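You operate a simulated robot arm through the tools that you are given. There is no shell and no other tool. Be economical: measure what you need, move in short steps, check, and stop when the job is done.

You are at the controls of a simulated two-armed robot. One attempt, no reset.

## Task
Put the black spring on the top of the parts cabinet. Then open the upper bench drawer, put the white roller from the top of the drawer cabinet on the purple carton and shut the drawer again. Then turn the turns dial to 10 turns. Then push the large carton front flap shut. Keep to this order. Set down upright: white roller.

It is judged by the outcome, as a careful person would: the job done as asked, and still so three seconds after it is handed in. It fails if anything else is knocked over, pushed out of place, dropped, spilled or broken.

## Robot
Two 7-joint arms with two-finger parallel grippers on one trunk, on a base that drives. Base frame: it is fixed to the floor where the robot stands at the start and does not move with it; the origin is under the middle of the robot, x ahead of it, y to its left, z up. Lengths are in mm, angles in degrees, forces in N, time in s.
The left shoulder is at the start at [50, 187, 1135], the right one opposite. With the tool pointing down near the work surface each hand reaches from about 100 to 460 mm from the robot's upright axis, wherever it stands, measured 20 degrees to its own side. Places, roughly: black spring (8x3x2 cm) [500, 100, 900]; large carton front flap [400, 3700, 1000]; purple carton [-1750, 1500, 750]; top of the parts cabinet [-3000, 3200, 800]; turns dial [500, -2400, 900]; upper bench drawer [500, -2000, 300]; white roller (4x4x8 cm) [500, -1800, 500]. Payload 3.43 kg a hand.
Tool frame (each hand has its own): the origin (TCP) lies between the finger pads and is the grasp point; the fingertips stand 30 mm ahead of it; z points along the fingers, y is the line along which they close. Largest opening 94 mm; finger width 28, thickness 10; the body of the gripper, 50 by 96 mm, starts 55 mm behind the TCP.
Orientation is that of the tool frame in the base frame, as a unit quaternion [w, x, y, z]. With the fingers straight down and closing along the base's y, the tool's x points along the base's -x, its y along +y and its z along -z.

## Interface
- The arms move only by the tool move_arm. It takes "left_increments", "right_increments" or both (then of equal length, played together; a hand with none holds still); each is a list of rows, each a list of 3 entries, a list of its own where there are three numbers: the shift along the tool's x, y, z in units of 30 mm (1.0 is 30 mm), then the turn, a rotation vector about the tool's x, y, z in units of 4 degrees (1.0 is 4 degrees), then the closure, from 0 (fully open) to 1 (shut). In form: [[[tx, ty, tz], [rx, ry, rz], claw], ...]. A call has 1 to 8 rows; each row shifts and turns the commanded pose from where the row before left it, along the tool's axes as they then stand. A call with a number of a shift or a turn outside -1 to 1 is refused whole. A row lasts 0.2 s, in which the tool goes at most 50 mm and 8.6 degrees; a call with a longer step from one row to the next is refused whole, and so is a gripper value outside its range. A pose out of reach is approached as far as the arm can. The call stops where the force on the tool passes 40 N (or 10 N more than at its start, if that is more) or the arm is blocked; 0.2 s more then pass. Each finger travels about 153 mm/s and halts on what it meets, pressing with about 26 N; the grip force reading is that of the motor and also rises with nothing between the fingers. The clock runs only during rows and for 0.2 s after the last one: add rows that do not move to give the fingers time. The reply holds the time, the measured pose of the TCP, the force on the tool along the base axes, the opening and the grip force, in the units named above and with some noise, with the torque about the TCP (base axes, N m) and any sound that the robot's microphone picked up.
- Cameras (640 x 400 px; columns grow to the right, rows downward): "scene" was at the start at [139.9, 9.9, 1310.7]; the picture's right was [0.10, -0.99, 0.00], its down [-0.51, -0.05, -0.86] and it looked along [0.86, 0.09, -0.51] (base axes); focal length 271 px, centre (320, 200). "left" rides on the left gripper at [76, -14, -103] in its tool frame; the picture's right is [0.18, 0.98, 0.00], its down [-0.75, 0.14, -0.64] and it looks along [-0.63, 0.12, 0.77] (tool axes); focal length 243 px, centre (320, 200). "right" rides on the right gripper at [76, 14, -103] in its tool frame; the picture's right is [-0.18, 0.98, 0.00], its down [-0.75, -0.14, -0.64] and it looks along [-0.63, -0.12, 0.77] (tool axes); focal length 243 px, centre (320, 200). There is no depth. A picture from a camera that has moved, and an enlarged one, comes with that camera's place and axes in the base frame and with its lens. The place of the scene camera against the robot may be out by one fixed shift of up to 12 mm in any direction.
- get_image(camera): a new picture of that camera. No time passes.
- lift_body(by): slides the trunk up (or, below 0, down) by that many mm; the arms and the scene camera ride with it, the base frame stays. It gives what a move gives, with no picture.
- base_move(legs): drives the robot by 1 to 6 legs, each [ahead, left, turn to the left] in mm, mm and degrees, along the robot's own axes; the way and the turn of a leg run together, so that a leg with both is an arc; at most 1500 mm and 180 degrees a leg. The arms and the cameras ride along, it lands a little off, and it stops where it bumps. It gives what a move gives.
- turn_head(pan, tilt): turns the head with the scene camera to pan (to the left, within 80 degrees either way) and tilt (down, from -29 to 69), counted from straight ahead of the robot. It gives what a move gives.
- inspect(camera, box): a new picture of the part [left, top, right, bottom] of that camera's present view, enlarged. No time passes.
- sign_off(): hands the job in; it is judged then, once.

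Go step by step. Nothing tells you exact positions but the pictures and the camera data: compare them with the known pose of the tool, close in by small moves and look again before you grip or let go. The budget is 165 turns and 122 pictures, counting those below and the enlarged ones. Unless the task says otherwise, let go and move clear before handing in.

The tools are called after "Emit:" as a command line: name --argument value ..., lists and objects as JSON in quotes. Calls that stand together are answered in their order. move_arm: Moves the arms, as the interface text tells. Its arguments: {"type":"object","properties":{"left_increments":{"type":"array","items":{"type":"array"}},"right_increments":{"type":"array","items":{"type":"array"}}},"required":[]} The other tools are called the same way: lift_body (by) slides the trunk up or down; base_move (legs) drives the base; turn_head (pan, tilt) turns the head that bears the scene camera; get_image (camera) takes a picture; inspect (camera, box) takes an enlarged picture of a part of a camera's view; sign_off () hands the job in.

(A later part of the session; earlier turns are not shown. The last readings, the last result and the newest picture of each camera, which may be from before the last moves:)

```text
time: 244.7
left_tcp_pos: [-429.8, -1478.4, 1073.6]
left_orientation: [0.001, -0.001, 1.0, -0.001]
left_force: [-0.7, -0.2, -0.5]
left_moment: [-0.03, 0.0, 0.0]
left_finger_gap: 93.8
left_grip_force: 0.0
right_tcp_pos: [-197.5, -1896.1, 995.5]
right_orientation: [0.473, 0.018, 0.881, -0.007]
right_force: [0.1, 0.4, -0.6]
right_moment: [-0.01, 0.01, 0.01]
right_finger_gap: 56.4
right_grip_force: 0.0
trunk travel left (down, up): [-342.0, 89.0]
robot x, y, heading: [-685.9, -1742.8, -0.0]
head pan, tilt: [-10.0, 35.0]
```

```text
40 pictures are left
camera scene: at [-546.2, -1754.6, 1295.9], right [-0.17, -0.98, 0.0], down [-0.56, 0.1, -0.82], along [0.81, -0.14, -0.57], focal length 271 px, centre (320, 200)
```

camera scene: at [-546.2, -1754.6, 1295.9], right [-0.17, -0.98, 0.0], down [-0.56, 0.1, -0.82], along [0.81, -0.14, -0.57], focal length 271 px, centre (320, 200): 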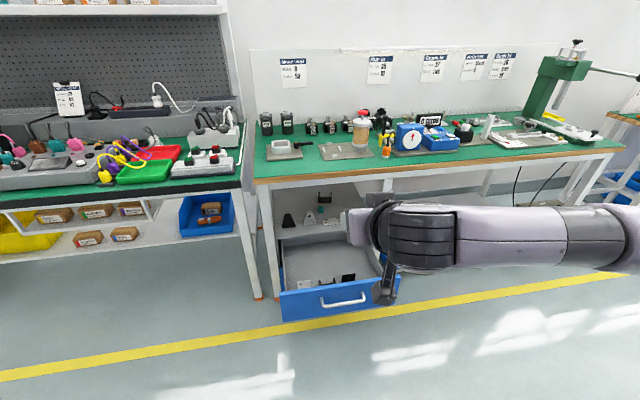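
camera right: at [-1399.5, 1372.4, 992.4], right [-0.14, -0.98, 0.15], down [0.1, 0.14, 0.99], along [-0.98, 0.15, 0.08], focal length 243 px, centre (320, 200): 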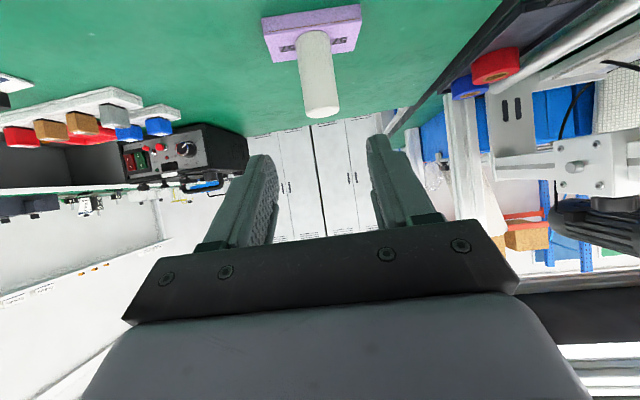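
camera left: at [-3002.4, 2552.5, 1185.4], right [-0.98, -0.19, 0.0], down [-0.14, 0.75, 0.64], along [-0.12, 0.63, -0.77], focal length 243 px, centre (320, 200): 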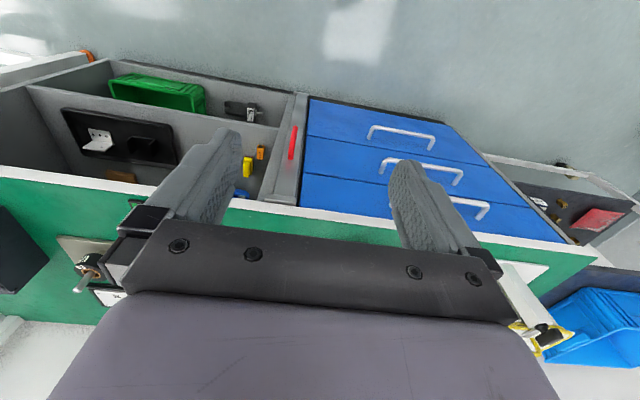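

The drawer is still open as left. I'll shift right a bit, lower the trunk and hand, and close the fingers to push on the front above the handle.

Emit:
base_move --legs '[[0, -48, 0]]'

Emit:
lift_body --by -338

Emit:
move_arm --right_increments '[[[0.76, 0, 0.53], [0, 0, 0], 0.6], [[0.76, 0, 0.53], [0, 0, 0], 1], [[0.76, 0, 0.53], [0, 0, 0], 1], [[0.76, 0, 0.53], [0, 0, 0], 1], [[0.76, 0, 0.53], [0, 0, 0], 1], [[0.76, 0, 0.53], [0, 0, 0], 1], [[0.76, 0, 0.53], [0, 0, 0], 1], [[0.76, 0, 0.53], [0, 0, 0], 1]]'

Emit:
get_image --camera "right"

```text
time: 245.8
left_tcp_pos: [-431.1, -1526.8, 1072.5]
left_orientation: [0.0, 0.0, 1.0, 0.0]
left_force: [-0.6, -0.1, 0.6]
left_moment: [-0.01, 0.01, -0.01]
left_finger_gap: 94.3
left_grip_force: 0.2
right_tcp_pos: [-197.5, -1943.6, 996.3]
right_orientation: [0.474, 0.017, 0.881, -0.007]
right_force: [-0.5, 0.5, 0.8]
right_moment: [0.04, -0.02, 0.05]
right_finger_gap: 56.3
right_grip_force: 0.1
trunk travel left (down, up): [-342.0, 89.0]
robot x, y, heading: [-682.3, -1791.2, 0.1]
head pan, tilt: [-10.0, 35.0]
```

```text
time: 249.1
left_tcp_pos: [-431.5, -1526.2, 734.9]
left_orientation: [0.0, 0.0, 1.0, -0.001]
left_force: [-1.0, 0.2, -0.2]
left_moment: [0.03, 0.01, 0.03]
left_finger_gap: 94.2
left_grip_force: 0.0
right_tcp_pos: [-197.4, -1942.7, 659.2]
right_orientation: [0.473, 0.018, 0.881, -0.007]
right_force: [0.0, 1.0, 0.6]
right_moment: [0.01, -0.02, 0.0]
right_finger_gap: 56.4
right_grip_force: 0.2
trunk travel left (down, up): [-4.0, 427.0]
robot x, y, heading: [-683.0, -1788.6, -0.0]
head pan, tilt: [-10.0, 35.0]
```

```text
time: 250.9
left_tcp_pos: [-430.6, -1527.3, 735.1]
left_orientation: [0.0, -0.001, 1.0, -0.001]
left_force: [0.5, 0.4, 0.6]
left_moment: [0.01, 0.0, 0.0]
left_finger_gap: 93.9
left_grip_force: 0.0
right_tcp_pos: [-184.6, -1920.4, 450.1]
right_orientation: [0.471, 0.018, 0.882, -0.009]
right_force: [0.2, 0.0, 0.1]
right_moment: [0.01, 0.0, 0.03]
right_finger_gap: 0.0
right_grip_force: 25.8
right hand out of reach, approached as far as the arm can: row 7, 8
trunk travel left (down, up): [-4.0, 427.0]
robot x, y, heading: [-684.0, -1789.8, -0.1]
head pan, tilt: [-10.0, 35.0]
```

```text
39 pictures are left
camera right: at [-311.4, -1900.0, 444.3], right [0.14, 0.98, 0.15], down [-0.12, -0.14, 0.98], along [0.98, -0.16, 0.1], focal length 243 px, centre (320, 200)
```

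right: 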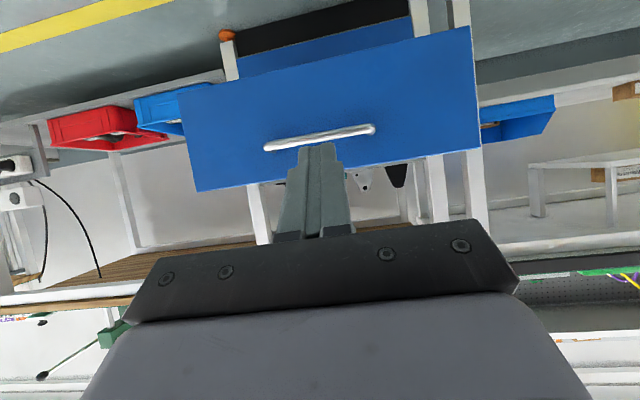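

I need about 30 mm lower; extending forward gives more reach.

Emit:
move_arm --right_increments '[[[-0.4, -0.25, 0.6], [0, 0, 0], 1], [[-0.1, -0.25, 0.74], [0, 0, 0], 1], [[0.22, -0.25, 0.88], [0, 0, 0], 1]]'

```text
time: 251.7
left_tcp_pos: [-431.4, -1527.5, 735.1]
left_orientation: [-0.001, 0.0, 1.0, 0.0]
left_force: [-0.3, 0.3, -0.1]
left_moment: [0.01, 0.02, 0.01]
left_finger_gap: 93.9
left_grip_force: 0.1
right_tcp_pos: [-118.9, -1932.8, 429.3]
right_orientation: [0.472, 0.019, 0.881, -0.009]
right_force: [0.1, 0.7, -0.3]
right_moment: [0.03, 0.0, 0.01]
right_finger_gap: 0.0
right_grip_force: 26.2
right hand out of reach, approached as far as the arm can: row 2, 3
trunk travel left (down, up): [-4.0, 427.0]
robot x, y, heading: [-683.0, -1787.5, -0.2]
head pan, tilt: [-10.0, 35.0]
```

Height is OK (contact ≈z 423, above the bar). I'll drive forward near the drawer front and check.

Emit:
base_move --legs '[[150, 0, 0]]'

Emit:
get_image --camera "right"

```text
time: 253.1
left_tcp_pos: [-279.2, -1529.2, 736.0]
left_orientation: [0.0, 0.0, 1.0, -0.002]
left_force: [-0.5, -0.5, -0.6]
left_moment: [0.01, 0.0, -0.01]
left_finger_gap: 94.0
left_grip_force: 0.1
right_tcp_pos: [32.2, -1930.7, 428.7]
right_orientation: [0.471, 0.02, 0.882, -0.01]
right_force: [0.0, 0.5, -0.6]
right_moment: [-0.03, 0.0, 0.0]
right_finger_gap: 0.0
right_grip_force: 25.6
trunk travel left (down, up): [-4.0, 427.0]
robot x, y, heading: [-528.0, -1787.0, -0.0]
head pan, tilt: [-10.0, 35.0]
```

```text
38 pictures are left
camera right: at [-94.0, -1911.2, 423.8], right [0.15, 0.98, 0.15], down [-0.12, -0.14, 0.98], along [0.98, -0.16, 0.1], focal length 243 px, centre (320, 200)
```

right: 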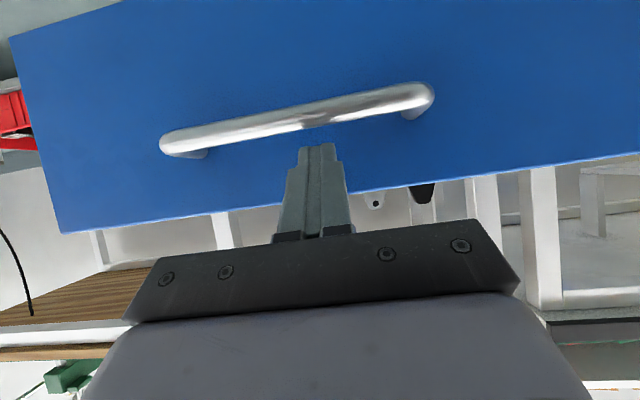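

Fingertips sit between bar and top edge. I'll push by driving forward.

Emit:
base_move --legs '[[270, 0, 0]]'

Emit:
get_image --camera "right"

Emit:
get_image --camera "scene"

```text
time: 255.0
left_tcp_pos: [-13.0, -1529.1, 736.0]
left_orientation: [0.001, 0.0, 1.0, -0.001]
left_force: [0.9, -0.5, -1.0]
left_moment: [0.02, 0.0, 0.01]
left_finger_gap: 94.2
left_grip_force: 0.0
right_tcp_pos: [299.6, -1933.4, 428.9]
right_orientation: [0.472, 0.019, 0.881, -0.01]
right_force: [-0.5, -0.2, 0.4]
right_moment: [-0.05, 0.02, 0.02]
right_finger_gap: 0.1
right_grip_force: 26.2
trunk travel left (down, up): [-4.0, 427.0]
robot x, y, heading: [-268.3, -1783.1, 0.1]
head pan, tilt: [-10.0, 35.0]
```

```text
37 pictures are left
camera right: at [172.5, -1911.5, 423.8], right [0.15, 0.98, 0.15], down [-0.12, -0.14, 0.98], along [0.98, -0.16, 0.1], focal length 243 px, centre (320, 200)
```

right: 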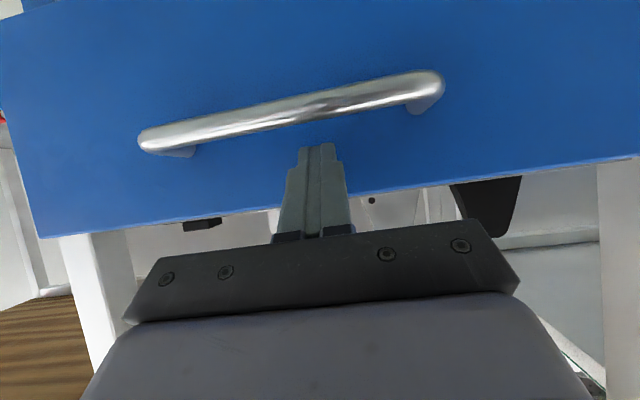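

```text
36 pictures are left
camera scene: at [-129.0, -1803.3, 957.9], right [-0.18, -0.98, 0.0], down [-0.56, 0.1, -0.82], along [0.81, -0.14, -0.57], focal length 271 px, centre (320, 200)
```

scene: 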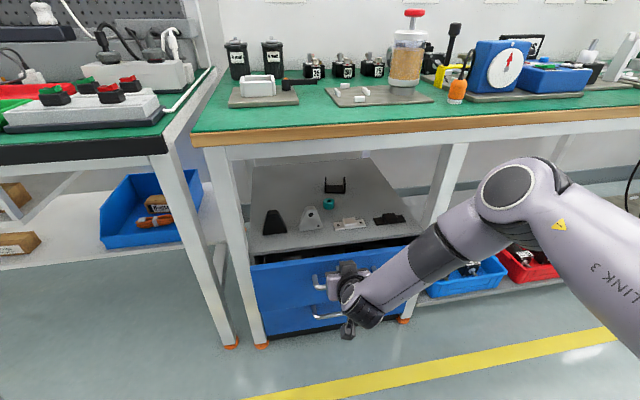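

Almost closed. I'll finish with short arm pushes until it stops.

Emit:
move_arm --right_increments '[[[-0.17, 0, 0.25], [0, 0, 0], 1], [[-0.17, 0, 0.25], [0, 0, 0], 1], [[-0.17, 0, 0.25], [0, 0, 0], 1], [[-0.17, 0, 0.25], [0, 0, 0], 1], [[-0.17, 0, 0.25], [0, 0, 0], 1], [[-0.17, 0, 0.25], [0, 0, 0], 1]]'

Emit:
get_image --camera "right"

```text
time: 256.2
left_tcp_pos: [-13.2, -1529.6, 735.6]
left_orientation: [0.001, 0.001, 1.0, 0.0]
left_force: [0.3, 0.6, -0.5]
left_moment: [-0.01, 0.02, -0.01]
left_finger_gap: 93.9
left_grip_force: 0.0
right_tcp_pos: [333.7, -1934.0, 424.6]
right_orientation: [0.463, 0.018, 0.886, -0.008]
right_force: [-4.8, 0.1, 2.9]
right_moment: [0.02, -0.01, 0.03]
right_finger_gap: 0.1
right_grip_force: 26.3
trunk travel left (down, up): [-4.0, 427.0]
robot x, y, heading: [-267.8, -1790.5, -0.2]
head pan, tilt: [-10.0, 35.0]
stopped in row 6 (right hand): the force on the tool passed its limit at 86 N (the readings are from after the stop); the commanded pose is now the measured one
```

```text
35 pictures are left
camera right: at [207.8, -1912.4, 420.8], right [0.14, 0.98, 0.15], down [-0.1, -0.14, 0.98], along [0.98, -0.16, 0.08], focal length 243 px, centre (320, 200)
```

right: 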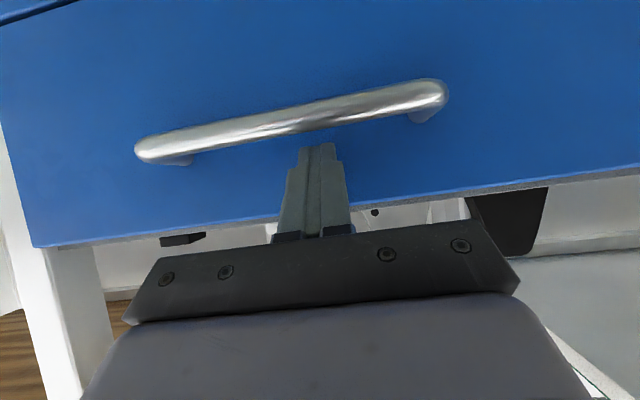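

It hit its stop with the front at x≈365, i.e. shut. I'll back off and verify.

Emit:
base_move --legs '[[-350, 0, 0]]'

Emit:
get_image --camera "scene"

```text
time: 258.5
left_tcp_pos: [-357.7, -1528.9, 736.3]
left_orientation: [0.001, 0.002, 1.0, -0.001]
left_force: [1.1, -0.6, -0.1]
left_moment: [-0.01, -0.03, 0.02]
left_finger_gap: 93.9
left_grip_force: 0.2
right_tcp_pos: [-13.2, -1935.5, 423.8]
right_orientation: [0.463, 0.021, 0.886, -0.01]
right_force: [-0.5, 0.0, 0.7]
right_moment: [0.01, 0.0, 0.0]
right_finger_gap: 0.4
right_grip_force: 26.1
trunk travel left (down, up): [-4.0, 427.0]
robot x, y, heading: [-613.3, -1784.8, -0.6]
head pan, tilt: [-10.0, 35.0]
```

```text
34 pictures are left
camera scene: at [-475.8, -1802.3, 957.9], right [-0.18, -0.98, 0.0], down [-0.56, 0.1, -0.82], along [0.81, -0.15, -0.57], focal length 271 px, centre (320, 200)
```

scene: 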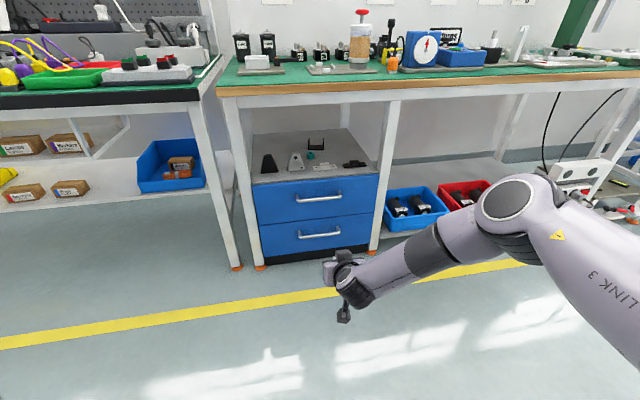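

The drawer is shut. Next is the turns dial; I'll raise the trunk, slide right and take a close look.

Emit:
lift_body --by 345

Emit:
base_move --legs '[[0, -560, 0.6], [180, 0, 0]]'

Emit:
turn_head --pan 0 --tilt 30

Emit:
get_image --camera "scene"

```text
time: 261.9
left_tcp_pos: [-357.0, -1527.5, 1080.0]
left_orientation: [0.0, 0.003, 1.0, -0.001]
left_force: [-0.1, 0.8, -1.4]
left_moment: [0.0, -0.01, -0.02]
left_finger_gap: 94.1
left_grip_force: 0.0
right_tcp_pos: [-12.9, -1934.8, 768.7]
right_orientation: [0.463, 0.021, 0.886, -0.01]
right_force: [-1.0, -0.5, 0.4]
right_moment: [-0.02, -0.01, 0.01]
right_finger_gap: 0.0
right_grip_force: 25.7
trunk travel left (down, up): [-349.0, 82.0]
robot x, y, heading: [-612.6, -1788.7, -0.6]
head pan, tilt: [-10.0, 35.0]
```

```text
time: 268.2
left_tcp_pos: [-179.5, -2066.4, 1079.5]
left_orientation: [0.001, -0.003, 1.0, -0.001]
left_force: [-0.3, 0.1, 0.8]
left_moment: [0.01, 0.04, -0.01]
left_finger_gap: 94.0
left_grip_force: 0.0
right_tcp_pos: [172.3, -2471.5, 769.1]
right_orientation: [0.463, 0.016, 0.886, -0.007]
right_force: [0.2, 0.5, 0.0]
right_moment: [0.02, 0.02, 0.03]
right_finger_gap: 0.3
right_grip_force: 26.0
trunk travel left (down, up): [-349.0, 82.0]
robot x, y, heading: [-431.6, -2329.5, 0.3]
head pan, tilt: [-10.0, 35.0]
```

```text
time: 268.9
left_tcp_pos: [-179.4, -2067.0, 1080.9]
left_orientation: [0.001, -0.002, 1.0, -0.001]
left_force: [-0.1, -0.7, 0.4]
left_moment: [0.05, -0.01, 0.0]
left_finger_gap: 93.9
left_grip_force: 0.0
right_tcp_pos: [171.1, -2470.5, 769.0]
right_orientation: [0.463, 0.016, 0.886, -0.007]
right_force: [0.1, 0.0, -0.1]
right_moment: [0.0, 0.03, -0.01]
right_finger_gap: 0.0
right_grip_force: 26.8
trunk travel left (down, up): [-349.0, 82.0]
robot x, y, heading: [-432.5, -2326.5, 0.4]
head pan, tilt: [0.0, 30.0]
```

```text
33 pictures are left
camera scene: at [-290.5, -2327.4, 1310.7], right [0.0, -1.0, 0.0], down [-0.5, 0.0, -0.87], along [0.87, 0.0, -0.5], focal length 271 px, centre (320, 200)
```

scene: 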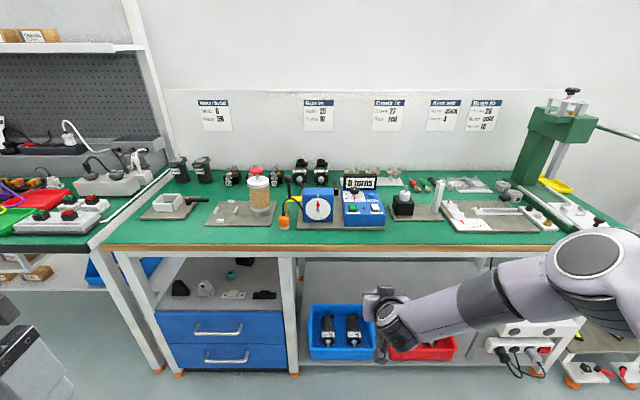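

Emit:
inspect --camera "scene" --box '[270, 160, 430, 240]'

```text
4.00 times, centred on (350, 200) of scene
camera zoom: at [-290.5, -2327.4, 1310.7], right [0.0, -1.0, 0.0], down [-0.5, 0.0, -0.87], along [0.87, 0.0, -0.5], focal length 1085 px, centre (200, 200)
```

zoom: 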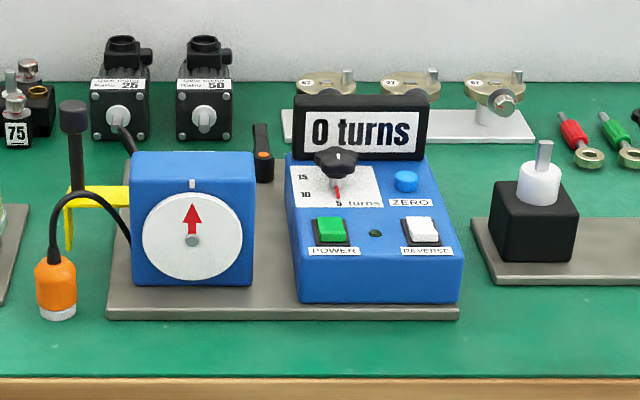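

The knob on the blue console has a red pointer now at 5, with 10 and 15 marks clockwise; the knob is at about [541, -2446, 865]. I'll raise the right hand and make it point straight down.

Emit:
move_arm --right_increments '[[[-0.8, 0, -0.57], [0, 0, 0], 0.2], [[-0.8, 0, -0.57], [0, 0, 0], 0.2], [[-0.8, 0, -0.57], [0, 0, 0], 0.2], [[-0.8, 0, -0.57], [0, 0, 0], 0.2], [[-0.8, 0, -0.57], [0, 0, 0], 0.2], [[-0.8, 0, -0.57], [0, 0, 0], 0.2], [[-0.8, 0, -0.57], [0, 0, 0], 0.2]]'

Emit:
move_arm --right_increments '[[[0, 0, 0], [0, 1, 0], 0.2], [[0, 0, 0], [0, 1, 0], 0.2], [[0, 0, 0], [0, 1, 0], 0.2], [[0, 0, 0], [0, 1, 0], 0.2], [[0, 0, 0], [0, 1, 0], 0.2], [[0, 0, 0], [0, 1, 0], 0.2], [[0, 0, 0], [0, 1, 0], 0.2]]'

Emit:
move_arm --right_increments '[[[0, 0, 0], [0, 1, 0], 0.2], [[0, 0, 0], [0, 1, 0], 0.2], [[0, 0, 0], [0, 1, 0], 0.2], [[0, 0, 0], [0, 1, 0], 0.2], [[0, 0, 0], [0, 1, 0], 0.2], [[0, 0, 0], [0, 1, 0], 0.2], [[0, 0, 0], [0, 0.8, 0], 0.2]]'

```text
time: 270.6
left_tcp_pos: [-180.9, -2067.4, 1080.3]
left_orientation: [0.001, -0.002, 1.0, 0.0]
left_force: [-0.3, 0.3, -0.5]
left_moment: [0.0, -0.02, 0.0]
left_finger_gap: 94.0
left_grip_force: 0.1
right_tcp_pos: [167.3, -2469.5, 975.5]
right_orientation: [0.463, 0.015, 0.886, -0.007]
right_force: [0.2, 0.2, -0.1]
right_moment: [0.01, 0.0, 0.0]
right_finger_gap: 75.0
right_grip_force: 0.0
trunk travel left (down, up): [-349.0, 82.0]
robot x, y, heading: [-428.5, -2330.2, 0.5]
head pan, tilt: [0.0, 30.0]
```

```text
time: 272.1
left_tcp_pos: [-179.0, -2067.2, 1080.5]
left_orientation: [0.001, -0.003, 1.0, -0.001]
left_force: [-0.8, 0.3, -0.7]
left_moment: [0.04, -0.02, 0.04]
left_finger_gap: 94.1
left_grip_force: 0.1
right_tcp_pos: [167.0, -2470.4, 974.1]
right_orientation: [0.235, 0.017, 0.972, -0.004]
right_force: [-0.5, 0.5, 0.1]
right_moment: [0.03, -0.03, 0.0]
right_finger_gap: 75.3
right_grip_force: 0.1
trunk travel left (down, up): [-349.0, 82.0]
robot x, y, heading: [-430.9, -2325.9, 0.0]
head pan, tilt: [0.0, 30.0]
```

```text
time: 273.8
left_tcp_pos: [-179.4, -2067.8, 1081.0]
left_orientation: [0.001, -0.002, 1.0, -0.001]
left_force: [0.2, 0.0, 0.1]
left_moment: [0.0, -0.01, 0.0]
left_finger_gap: 94.0
left_grip_force: 0.1
right_tcp_pos: [168.0, -2469.5, 975.9]
right_orientation: [0.0, 0.017, 1.0, 0.001]
right_force: [1.0, 0.8, 0.3]
right_moment: [0.03, -0.01, -0.01]
right_finger_gap: 75.0
right_grip_force: 0.1
trunk travel left (down, up): [-349.0, 82.0]
robot x, y, heading: [-432.0, -2330.0, 0.2]
head pan, tilt: [0.0, 30.0]
```

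Emit:
base_move --legs '[[310, 0, 0]]'

Emit:
get_image --camera "right"

```text
time: 275.8
left_tcp_pos: [120.8, -2067.3, 1081.3]
left_orientation: [0.0, -0.001, 1.0, -0.001]
left_force: [-0.1, -0.7, 0.4]
left_moment: [0.04, 0.0, -0.02]
left_finger_gap: 94.1
left_grip_force: 0.0
right_tcp_pos: [465.1, -2472.6, 975.4]
right_orientation: [0.0, 0.02, 1.0, 0.001]
right_force: [-0.3, -0.5, -0.1]
right_moment: [0.0, -0.01, 0.04]
right_finger_gap: 75.5
right_grip_force: 0.0
trunk travel left (down, up): [-349.0, 82.0]
robot x, y, heading: [-132.2, -2328.9, -0.1]
head pan, tilt: [0.0, 30.0]
```

```text
31 pictures are left
camera right: at [391.2, -2454.0, 1079.0], right [0.22, 0.98, 0.0], down [0.75, -0.17, 0.64], along [0.63, -0.14, -0.77], focal length 243 px, centre (320, 200)
```

right: 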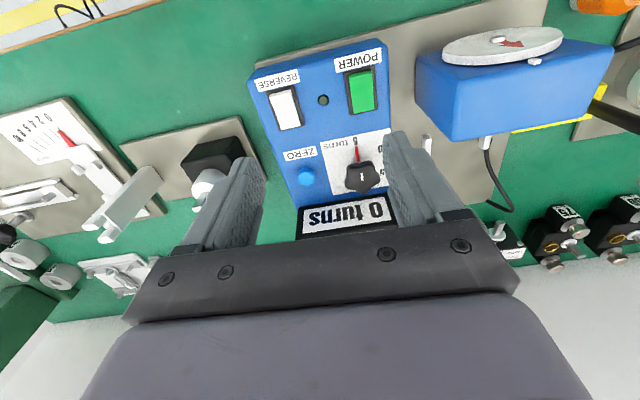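

Emit:
inspect --camera "right" --box '[290, 110, 430, 210]'

```text
4.00 times, centred on (360, 160) of right
camera zoom: at [391.2, -2454.0, 1079.0], right [0.22, 0.98, 0.0], down [0.75, -0.17, 0.64], along [0.63, -0.14, -0.77], focal length 970 px, centre (160, 360)
```

zoom: 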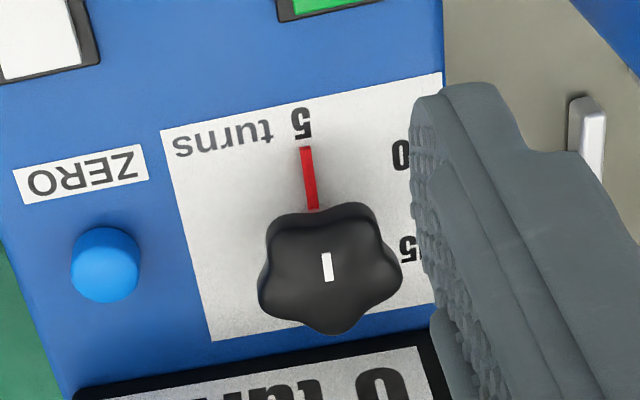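

The pointer is at 5 (toward me); 10 is about 60° clockwise seen from above; knob axis ≈[547, -2443]. I'll drive 80 mm ahead, centre the hand over the knob, and pre-rotate −30°.

Emit:
base_move --legs '[[82, 0, 0]]'

Emit:
move_arm --right_increments '[[[0, 0.5, 0], [0, 0, -1], 0.25], [[0, 0.5, 0], [0, 0, -1], 0.25], [[0, 0, 0], [0, 0, -1], 0.25], [[0, 0, 0], [0, 0, -1], 0.25], [[0, 0, 0.5], [0, 0, -1], 0.25], [[0, 0, 0.5], [0, 0, -1], 0.25], [[0, 0, 0.5], [0, 0, -1], 0.25]]'

Emit:
get_image --camera "right"

```text
time: 276.9
left_tcp_pos: [202.9, -2068.9, 1079.9]
left_orientation: [0.0, 0.001, 1.0, -0.002]
left_force: [0.3, 0.9, 0.0]
left_moment: [-0.04, 0.01, 0.0]
left_finger_gap: 94.0
left_grip_force: 0.1
right_tcp_pos: [548.2, -2472.9, 975.6]
right_orientation: [0.001, 0.019, 1.0, 0.001]
right_force: [-0.2, 0.3, -0.2]
right_moment: [0.01, 0.01, 0.02]
right_finger_gap: 75.3
right_grip_force: 0.1
trunk travel left (down, up): [-349.0, 82.0]
robot x, y, heading: [-53.0, -2327.4, 0.1]
head pan, tilt: [0.0, 30.0]
```

```text
time: 278.5
left_tcp_pos: [201.7, -2068.7, 1080.3]
left_orientation: [0.0, 0.0, 1.0, -0.001]
left_force: [-0.6, 0.2, -0.1]
left_moment: [0.01, -0.03, 0.01]
left_finger_gap: 93.9
left_grip_force: 0.1
right_tcp_pos: [547.9, -2442.6, 929.8]
right_orientation: [0.002, -0.222, 0.975, 0.001]
right_force: [-0.5, -0.6, 0.5]
right_moment: [-0.02, 0.02, 0.03]
right_finger_gap: 70.6
right_grip_force: 0.1
trunk travel left (down, up): [-349.0, 82.0]
robot x, y, heading: [-50.1, -2329.2, -0.4]
head pan, tilt: [0.0, 30.0]
```

```text
29 pictures are left
camera right: at [473.9, -2462.3, 1033.5], right [-0.26, 0.97, 0.0], down [0.74, 0.2, 0.64], along [0.62, 0.17, -0.77], focal length 243 px, centre (320, 200)
```

right: 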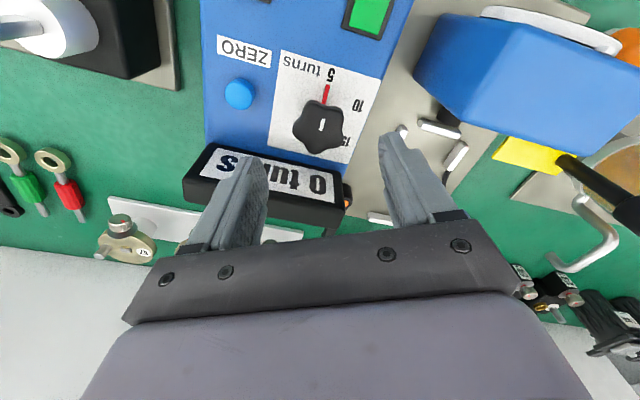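

Triangulated knob top: [538, -2444, 874]. I'll correct by −9 mm and lower around the knob.

Emit:
move_arm --right_increments '[[[0.285, 0.1, 0], [0, 0, 0], 0.3], [[0, 0, 0.6], [0, 0, 0], 0.3], [[0, 0, 0.55], [0, 0, 0], 0.3], [[0, 0, 0.4], [0, 0, 0], 0.3]]'

Emit:
inspect --camera "right" --box '[220, 60, 420, 220]'

```text
time: 279.5
left_tcp_pos: [202.6, -2068.4, 1079.8]
left_orientation: [0.001, 0.0, 1.0, -0.001]
left_force: [-0.2, -0.4, -0.3]
left_moment: [0.02, -0.02, -0.02]
left_finger_gap: 94.3
left_grip_force: 0.1
right_tcp_pos: [539.3, -2442.5, 885.9]
right_orientation: [0.001, -0.223, 0.975, 0.0]
right_force: [0.0, 0.2, 0.3]
right_moment: [0.0, -0.01, 0.0]
right_finger_gap: 65.9
right_grip_force: 0.1
trunk travel left (down, up): [-349.0, 82.0]
robot x, y, heading: [-50.6, -2328.7, -0.2]
head pan, tilt: [0.0, 30.0]
```

```text
2.50 times, centred on (320, 140) of right
camera zoom: at [464.0, -2463.2, 987.9], right [-0.26, 0.97, 0.0], down [0.74, 0.2, 0.64], along [0.62, 0.17, -0.77], focal length 606 px, centre (320, 350)
```

zoom: 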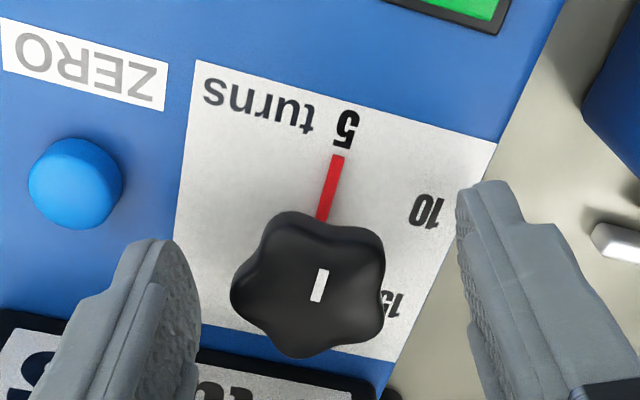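

The knob is centred between the fingers. I'll go down 7 mm and grip.

Emit:
move_arm --right_increments '[[[0, 0, 0.23], [0, 0, 0], 0.3], [[0, 0, 0], [0, 0, 0], 0.7], [[0, 0, 0], [0, 0, 0], 0.8], [[0, 0, 0], [0, 0, 0], 0.8]]'

Emit:
inspect --camera "right" --box '[220, 60, 420, 220]'

```text
time: 280.5
left_tcp_pos: [202.9, -2070.4, 1079.2]
left_orientation: [0.0, 0.0, 1.0, 0.001]
left_force: [0.5, 0.5, 0.1]
left_moment: [-0.01, -0.01, 0.05]
left_finger_gap: 93.9
left_grip_force: 0.1
right_tcp_pos: [540.6, -2446.3, 876.4]
right_orientation: [0.001, -0.22, 0.975, -0.001]
right_force: [6.6, -10.2, 1.1]
right_moment: [-0.35, -0.38, -0.08]
right_finger_gap: 36.7
right_grip_force: 44.9
trunk travel left (down, up): [-349.0, 82.0]
robot x, y, heading: [-49.4, -2330.6, -0.3]
head pan, tilt: [0.0, 30.0]
```

```text
2.50 times, centred on (320, 140) of right
camera zoom: at [465.1, -2465.2, 980.9], right [-0.26, 0.97, 0.0], down [0.74, 0.2, 0.64], along [0.62, 0.17, -0.77], focal length 606 px, centre (320, 350)
```

zoom: 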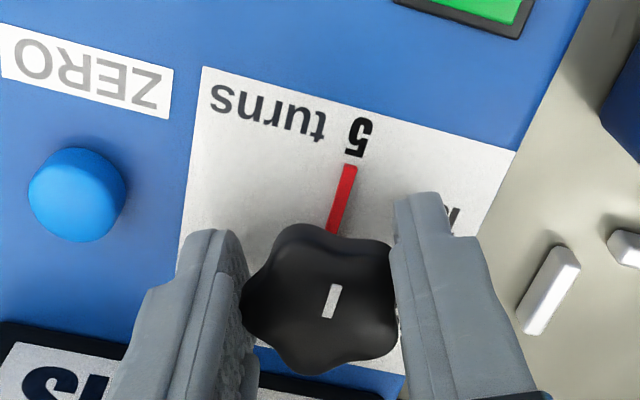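

Gripped. I'll ease the side load and rotate clockwise 28° first.

Emit:
move_arm --right_increments '[[[0, -0.1, 0], [0, 0, 0.5], 0.8], [[0, 0, 0], [0, 0, 1], 0.8], [[0, 0, 0], [0, 0, 1], 0.8], [[0, 0, 0], [0, 0, 1], 0.8], [[0, 0, 0], [0, 0, 1], 0.8], [[0, 0, 0], [0, 0, 1], 0.8], [[0, 0, 0], [0, 0, 1], 0.8]]'

Emit:
inspect --camera "right" --box '[220, 60, 420, 220]'

```text
time: 282.1
left_tcp_pos: [201.1, -2068.8, 1079.9]
left_orientation: [0.001, 0.0, 1.0, -0.001]
left_force: [-0.4, 0.0, -0.1]
left_moment: [-0.01, 0.01, 0.0]
left_finger_gap: 94.1
left_grip_force: 0.1
right_tcp_pos: [538.5, -2444.1, 876.9]
right_orientation: [0.001, 0.002, 1.0, 0.002]
right_force: [-1.6, 3.6, 2.0]
right_moment: [-0.44, -0.14, 0.06]
right_finger_gap: 36.5
right_grip_force: 45.5
trunk travel left (down, up): [-349.0, 82.0]
robot x, y, heading: [-50.1, -2329.9, -0.2]
head pan, tilt: [0.0, 30.0]
```

```text
2.50 times, centred on (320, 140) of right
camera zoom: at [463.6, -2429.1, 981.2], right [0.19, 0.98, 0.0], down [0.75, -0.15, 0.64], along [0.63, -0.12, -0.77], focal length 606 px, centre (320, 350)
```

zoom: 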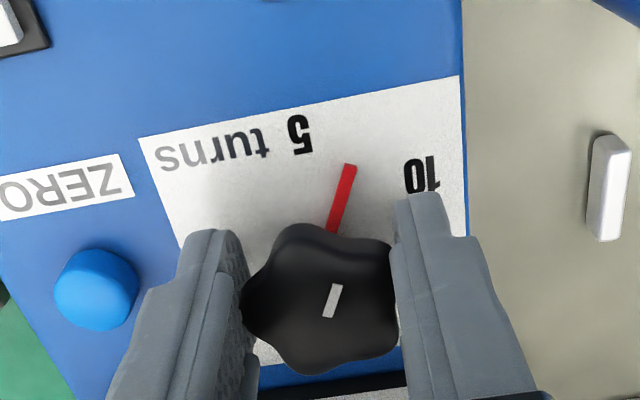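

The knob follows the hand (25.6° so far); 10 lies 60° from 5. I'll turn the remaining ~34°.

Emit:
move_arm --right_increments '[[[0, 0, 0], [0, 0, 1], 0.8], [[0, 0, 0], [0, 0, 1], 0.8], [[0, 0, 0], [0, 0, 1], 0.8], [[0, 0, 0], [0, 0, 1], 0.8], [[0, 0, 0], [0, 0, 1], 0.8], [[0, 0, 0], [0, 0, 1], 0.8], [[0, 0, 0], [0, 0, 1], 0.8], [[0, 0, 0], [0, 0, 1], 0.8]]'

Emit:
inspect --camera "right" --box '[220, 40, 440, 220]'

```text
time: 283.9
left_tcp_pos: [202.3, -2067.0, 1079.6]
left_orientation: [0.0, 0.001, 1.0, -0.002]
left_force: [0.3, -0.2, 0.6]
left_moment: [0.01, -0.03, 0.01]
left_finger_gap: 94.0
left_grip_force: 0.0
right_tcp_pos: [539.3, -2441.6, 878.2]
right_orientation: [0.0, 0.276, 0.961, 0.003]
right_force: [3.5, 22.9, -3.8]
right_moment: [-0.01, 0.06, 0.08]
right_finger_gap: 36.4
right_grip_force: 44.5
trunk travel left (down, up): [-349.0, 82.0]
robot x, y, heading: [-49.8, -2328.0, 0.0]
head pan, tilt: [0.0, 30.0]
```

```text
2.22 times, centred on (330, 130) of right
camera zoom: at [483.4, -2388.5, 981.4], right [0.68, 0.73, 0.0], down [0.56, -0.52, 0.64], along [0.47, -0.43, -0.77], focal length 539 px, centre (298, 356)
```

zoom: 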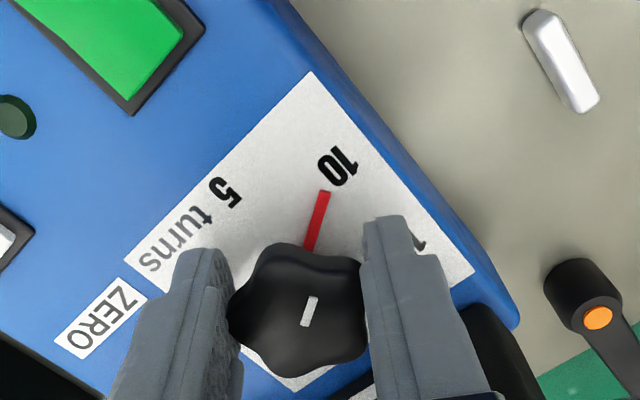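

Pointer is nearly at 10 (57.6°). I'll add 2.4° with a small side-load relief and check.

Emit:
move_arm --right_increments '[[[0.05, 0.08, 0], [0, 0, 0.3], 0.8], [[0, 0, 0], [0, 0, 0.3], 0.8], [[0, 0, 0], [0, 0, 0], 0.8]]'

Emit:
inspect --camera "right" --box '[260, 80, 380, 200]'

```text
time: 284.7
left_tcp_pos: [201.9, -2066.5, 1081.1]
left_orientation: [0.0, 0.0, 1.0, -0.001]
left_force: [0.8, -0.9, 0.1]
left_moment: [0.02, 0.0, 0.03]
left_finger_gap: 94.0
left_grip_force: 0.0
right_tcp_pos: [540.0, -2442.4, 878.0]
right_orientation: [0.0, 0.298, 0.955, 0.001]
right_force: [5.2, 17.9, -0.8]
right_moment: [0.75, 0.59, 0.08]
right_finger_gap: 36.5
right_grip_force: 44.2
trunk travel left (down, up): [-349.0, 82.0]
robot x, y, heading: [-52.7, -2327.6, -0.1]
head pan, tilt: [0.0, 30.0]
```

```text
3.33 times, centred on (320, 140) of right
camera zoom: at [485.9, -2385.8, 981.3], right [0.71, 0.7, 0.0], down [0.54, -0.55, 0.64], along [0.45, -0.45, -0.77], focal length 809 px, centre (320, 400)
```

zoom: 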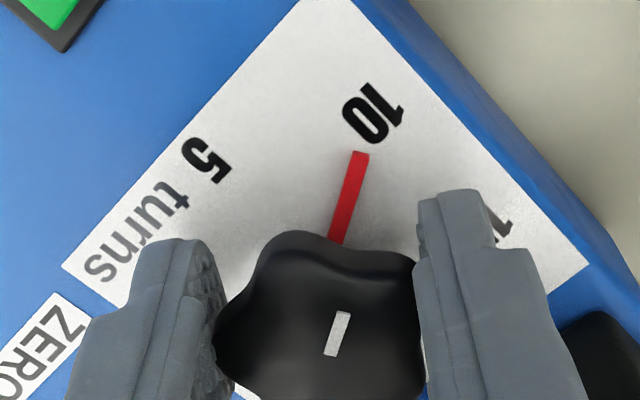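

Pointer aims exactly at 10 (≈60°). I'll release straight and lift.

Emit:
move_arm --right_increments '[[[0, 0, 0], [0, 0, 0], 0.45], [[0, 0, 0], [0, 0, 0], 0.3], [[0, 0, 0], [0, 0, 0], 0.3], [[0, 0, -0.6], [0, 0, 0], 0.3], [[0, 0, -1], [0, 0, 0], 0.3], [[0, 0, -1], [0, 0, 0], 0.3], [[0, 0, -1], [0, 0, 0], 0.3]]'

Emit:
inspect --camera "right" --box '[220, 40, 420, 200]'

```text
time: 286.3
left_tcp_pos: [201.8, -2068.8, 1081.5]
left_orientation: [0.001, 0.0, 1.0, -0.001]
left_force: [0.2, 0.3, 0.2]
left_moment: [-0.01, -0.03, 0.01]
left_finger_gap: 93.9
left_grip_force: 0.1
right_tcp_pos: [539.0, -2443.6, 985.6]
right_orientation: [0.0, 0.298, 0.955, 0.0]
right_force: [0.0, -0.4, 0.5]
right_moment: [0.0, 0.01, 0.0]
right_finger_gap: 65.9
right_grip_force: 0.1
trunk travel left (down, up): [-349.0, 82.0]
robot x, y, heading: [-50.6, -2328.0, -0.0]
head pan, tilt: [0.0, 30.0]
```

```text
2.50 times, centred on (320, 120) of right
camera zoom: at [485.0, -2386.9, 1089.3], right [0.71, 0.7, 0.0], down [0.54, -0.55, 0.64], along [0.45, -0.46, -0.77], focal length 606 px, centre (320, 400)
```

zoom: 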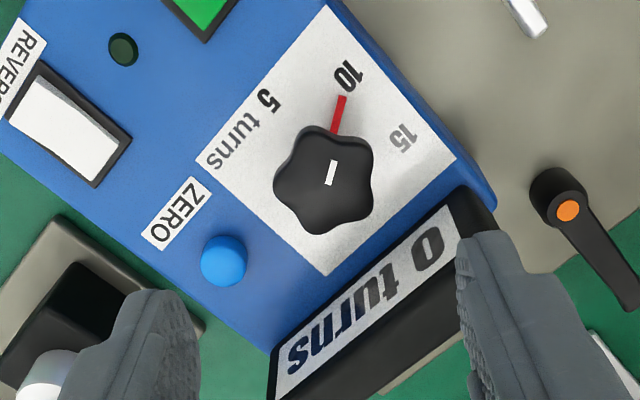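

The dial reads 10. Next is the carton flap near [400, 3700]; I'll back out and drive up the aisle.

Emit:
base_move --legs '[[-700, 0, 0], [0, 0, 90], [1500, 0, 0], [1500, 0, 0], [1500, 0, 0], [1000, 0, 0]]'

Emit:
turn_head --pan -60 --tilt 20

Emit:
get_image --camera "scene"

```text
time: 319.6
left_tcp_pos: [-827.2, 3383.8, 1080.4]
left_orientation: [0.002, -0.678, 0.735, 0.0]
left_force: [0.3, 0.2, 0.0]
left_moment: [0.01, -0.03, 0.0]
left_finger_gap: 93.8
left_grip_force: 0.0
right_tcp_pos: [-426.6, 3690.4, 984.8]
right_orientation: [0.0, -0.428, 0.904, 0.001]
right_force: [-0.5, 0.8, 0.7]
right_moment: [-0.02, -0.03, 0.01]
right_finger_gap: 65.6
right_grip_force: 0.2
trunk travel left (down, up): [-349.0, 82.0]
robot x, y, heading: [-589.4, 3113.6, 85.3]
head pan, tilt: [0.0, 30.0]
```

```text
time: 320.9
left_tcp_pos: [-826.2, 3384.6, 1079.6]
left_orientation: [0.001, -0.679, 0.735, 0.0]
left_force: [0.5, 0.2, -0.9]
left_moment: [-0.01, -0.02, 0.0]
left_finger_gap: 93.8
left_grip_force: 0.1
right_tcp_pos: [-426.1, 3690.2, 985.7]
right_orientation: [-0.001, -0.428, 0.904, 0.001]
right_force: [0.2, 0.4, -0.7]
right_moment: [-0.01, -0.01, -0.01]
right_finger_gap: 65.6
right_grip_force: 0.1
trunk travel left (down, up): [-349.0, 82.0]
robot x, y, heading: [-587.4, 3111.9, 85.4]
head pan, tilt: [-60.0, 20.0]
```

```text
22 pictures are left
camera scene: at [-507.3, 3210.2, 1326.8], right [0.43, -0.9, 0.0], down [-0.31, -0.15, -0.94], along [0.85, 0.4, -0.34], focal length 271 px, centre (320, 200)
```

scene: 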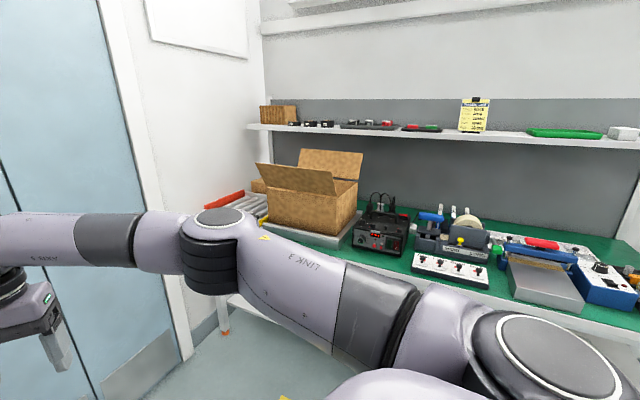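

Emit:
base_move --legs '[[0, 0, -85.4], [0, 420, 0]]'

Emit:
turn_head --pan 8 --tilt 25

Emit:
get_image --camera "scene"

```text
time: 328.8
left_tcp_pos: [-315.0, 3783.2, 1079.6]
left_orientation: [0.001, 0.015, 1.0, -0.001]
left_force: [0.0, 0.3, 0.6]
left_moment: [-0.02, -0.01, -0.03]
left_finger_gap: 93.9
left_grip_force: 0.0
right_tcp_pos: [11.6, 3399.1, 983.7]
right_orientation: [0.0, 0.312, 0.95, 0.0]
right_force: [0.0, 0.2, -0.5]
right_moment: [-0.02, 0.0, 0.01]
right_finger_gap: 65.8
right_grip_force: 0.1
trunk travel left (down, up): [-349.0, 82.0]
robot x, y, heading: [-574.1, 3526.8, -1.7]
head pan, tilt: [-60.0, 20.0]
```

```text
time: 330.2
left_tcp_pos: [-314.0, 3782.6, 1079.5]
left_orientation: [0.001, 0.014, 1.0, -0.001]
left_force: [0.2, 0.2, 0.2]
left_moment: [-0.02, 0.01, 0.01]
left_finger_gap: 93.8
left_grip_force: 0.0
right_tcp_pos: [11.5, 3397.7, 984.7]
right_orientation: [0.0, 0.312, 0.95, 0.001]
right_force: [-0.7, 0.0, -0.5]
right_moment: [0.03, -0.03, -0.01]
right_finger_gap: 65.7
right_grip_force: 0.1
trunk travel left (down, up): [-349.0, 82.0]
robot x, y, heading: [-571.2, 3531.6, -1.7]
head pan, tilt: [8.0, 25.0]
```

```text
21 pictures are left
camera scene: at [-433.5, 3539.6, 1318.7], right [0.11, -0.99, 0.0], down [-0.42, -0.05, -0.91], along [0.9, 0.1, -0.42], focal length 271 px, centre (320, 200)
```

scene: 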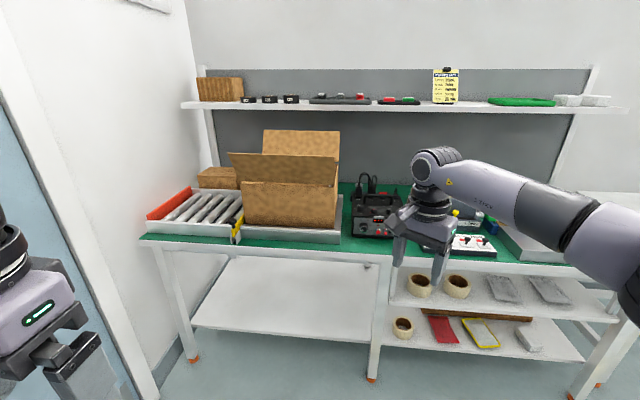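

Emit:
inspect --camera "scene" --box '[190, 110, 380, 260]'

```text
2.67 times, centred on (285, 185) of scene
camera zoom: at [-433.5, 3539.6, 1318.7], right [0.11, -0.99, 0.0], down [-0.42, -0.05, -0.91], along [0.9, 0.1, -0.42], focal length 724 px, centre (413, 240)
```

zoom: 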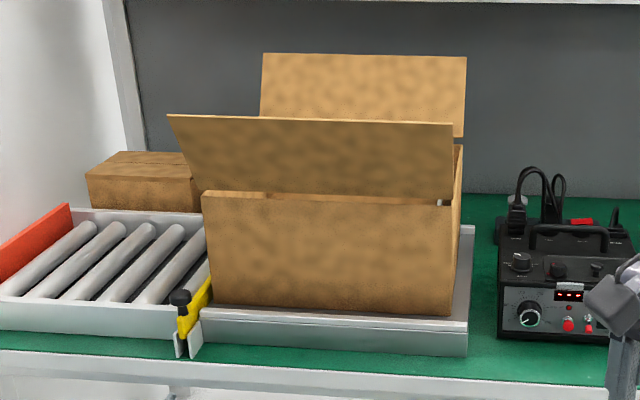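

The front flap is hinged at about x≈411, z≈982, leaning outward toward me, centred y≈3745. I'll tuck the right hand, close the left fingers and drive up.

Emit:
move_arm --left_increments '[[[0, 0, 0], [0, 0, 0], 1], [[0, 0, 0], [0, 0, 0], 1], [[0, 0, 0], [0, 0, 0], 1], [[0, 0, 0], [0, 0, 0], 1], [[0, 0, 0], [0, 0, 0], 1], [[0, 0, 0], [0, 0, 0], 1], [[0, 0, 0], [0, 0, 0], 1], [[0, 0, 0], [0, 0, 0], 1]]' --right_increments '[[[0.8, -0.59, -0.1], [0, 0, 0], 0.3], [[0.8, -0.59, -0.1], [0, 0, 0], 0.3], [[0.8, -0.59, -0.1], [0, 0, 0], 0.3], [[0.8, -0.59, -0.1], [0, 0, 0], 0.3], [[0.8, -0.59, -0.1], [0, 0, 0], 0.3], [[0.8, -0.59, -0.1], [0, 0, 0], 0.3], [[0, 0, -1], [0, 0, 0], 0.3], [[0, 0, -1], [0, 0, 0], 0.3]]'

Emit:
base_move --legs '[[0, 0, 1.7], [380, 0, 0]]'

Emit:
get_image --camera "scene"

Emit:
get_image --camera "left"

```text
time: 332.0
left_tcp_pos: [-314.7, 3784.0, 1080.2]
left_orientation: [0.001, 0.015, 1.0, -0.001]
left_force: [0.5, 0.0, 0.0]
left_moment: [-0.01, 0.0, -0.01]
left_finger_gap: 0.0
left_grip_force: 26.5
right_tcp_pos: [-164.2, 3397.6, 1061.7]
right_orientation: [0.0, 0.312, 0.95, 0.0]
right_force: [0.7, 0.1, 0.0]
right_moment: [0.02, 0.04, 0.02]
right_finger_gap: 65.8
right_grip_force: 0.0
trunk travel left (down, up): [-349.0, 82.0]
robot x, y, heading: [-576.2, 3533.5, -1.8]
head pan, tilt: [8.0, 25.0]
```

```text
time: 334.7
left_tcp_pos: [55.5, 3789.4, 1080.4]
left_orientation: [0.001, 0.002, 1.0, -0.001]
left_force: [0.4, -1.2, 0.7]
left_moment: [-0.01, 0.01, -0.02]
left_finger_gap: 0.0
left_grip_force: 25.8
right_tcp_pos: [215.8, 3407.7, 1061.2]
right_orientation: [0.0, 0.298, 0.954, 0.001]
right_force: [-0.6, 0.2, -0.1]
right_moment: [0.02, 0.0, 0.01]
right_finger_gap: 65.8
right_grip_force: 0.1
trunk travel left (down, up): [-349.0, 82.0]
robot x, y, heading: [-198.4, 3531.4, -0.4]
head pan, tilt: [8.0, 25.0]
```

```text
19 pictures are left
camera scene: at [-57.0, 3542.3, 1318.6], right [0.13, -0.99, 0.0], down [-0.42, -0.06, -0.91], along [0.9, 0.12, -0.42], focal length 271 px, centre (320, 200)
```

scene: 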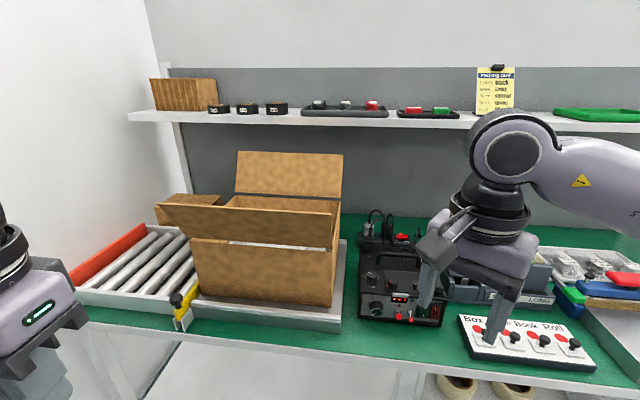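

```text
18 pictures are left
camera left: at [-21.4, 3774.1, 1182.8], right [-0.18, 0.98, 0.0], down [0.75, 0.14, 0.64], along [0.63, 0.12, -0.77], focal length 243 px, centre (320, 200)
```

left: 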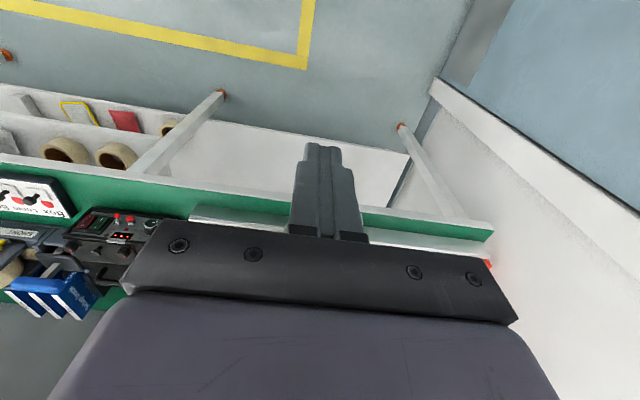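

Triangulated: hinge (x 438, z 971), flap top edge (x 364, z 1096), centre y≈3742. I'll drive 138 mm more, then bring the left hand up to the flap.

Emit:
base_move --legs '[[138, 0, 0.4]]'

Emit:
move_arm --left_increments '[[[-0.7, -0.32, 0], [0, 0, 0], 1], [[-0.8, -0.32, 0], [0, 0, 0], 1], [[-0.8, -0.32, 0], [0, 0, 0], 1], [[-0.8, -0.32, 0], [0, 0, 0], 1], [[-0.8, -0.32, 0], [0, 0, 0], 1]]'

Emit:
get_image --camera "scene"

```text
time: 336.0
left_tcp_pos: [190.5, 3789.2, 1079.9]
left_orientation: [-0.001, 0.0, 1.0, -0.002]
left_force: [0.8, -0.1, -0.6]
left_moment: [-0.02, 0.03, 0.01]
left_finger_gap: 0.0
left_grip_force: 26.3
right_tcp_pos: [351.6, 3408.2, 1060.7]
right_orientation: [0.0, 0.299, 0.954, 0.0]
right_force: [-0.1, -0.1, -0.5]
right_moment: [0.02, 0.01, 0.0]
right_finger_gap: 65.8
right_grip_force: 0.0
trunk travel left (down, up): [-349.0, 82.0]
robot x, y, heading: [-63.0, 3531.6, -0.0]
head pan, tilt: [8.0, 25.0]
```

```text
time: 337.2
left_tcp_pos: [308.6, 3738.9, 1081.6]
left_orientation: [0.0, -0.001, 1.0, 0.0]
left_force: [-0.2, -0.8, 0.8]
left_moment: [0.02, -0.02, 0.01]
left_finger_gap: 0.0
left_grip_force: 26.2
right_tcp_pos: [351.3, 3407.3, 1061.4]
right_orientation: [0.0, 0.298, 0.954, 0.001]
right_force: [0.1, 0.5, 0.0]
right_moment: [-0.01, 0.04, -0.03]
right_finger_gap: 65.9
right_grip_force: 0.0
trunk travel left (down, up): [-349.0, 82.0]
robot x, y, heading: [-64.3, 3531.1, -0.1]
head pan, tilt: [8.0, 25.0]
```

```text
17 pictures are left
camera scene: at [78.3, 3542.0, 1318.7], right [0.14, -0.99, 0.0], down [-0.42, -0.06, -0.91], along [0.9, 0.12, -0.42], focal length 271 px, centre (320, 200)
```

scene: 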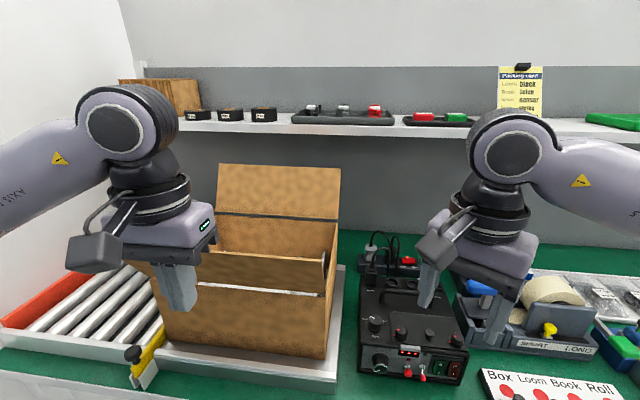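

The hand is in front of the flap. I'll push it over in stages.

Emit:
move_arm --left_increments '[[[-0.8, 0, 0], [0, 0, 0], 1], [[-0.8, 0, 0], [0, 0, 0], 1], [[-0.8, 0, 0], [0, 0, 0], 1], [[-0.8, 0, 0], [0, 0, 0], 1], [[-0.8, 0, 0], [0, 0, 0], 1], [[-0.8, 0, 0], [0, 0, 0], 1]]'

Emit:
get_image --camera "scene"

```text
time: 338.6
left_tcp_pos: [452.5, 3739.6, 1080.4]
left_orientation: [0.0, 0.0, 1.0, 0.0]
left_force: [0.8, 0.3, -0.3]
left_moment: [0.0, -0.03, -0.01]
left_finger_gap: 0.2
left_grip_force: 26.1
right_tcp_pos: [351.6, 3408.0, 1061.4]
right_orientation: [0.0, 0.298, 0.955, 0.001]
right_force: [-1.0, -0.7, 0.1]
right_moment: [0.02, -0.01, 0.01]
right_finger_gap: 65.9
right_grip_force: 0.0
trunk travel left (down, up): [-349.0, 82.0]
robot x, y, heading: [-63.3, 3526.3, -0.0]
head pan, tilt: [8.0, 25.0]
```

```text
16 pictures are left
camera scene: at [78.2, 3542.1, 1318.7], right [0.14, -0.99, 0.0], down [-0.42, -0.06, -0.91], along [0.9, 0.12, -0.42], focal length 271 px, centre (320, 200)
```

scene: 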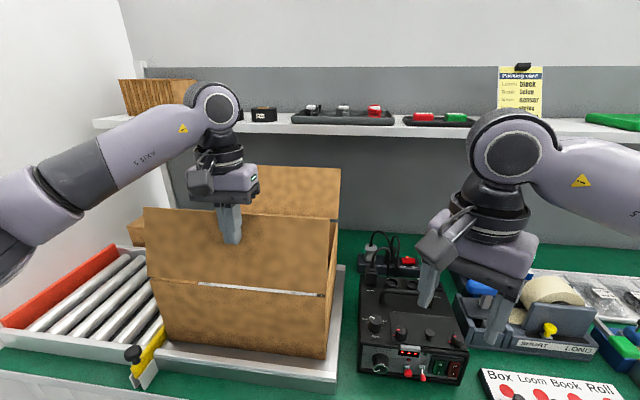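

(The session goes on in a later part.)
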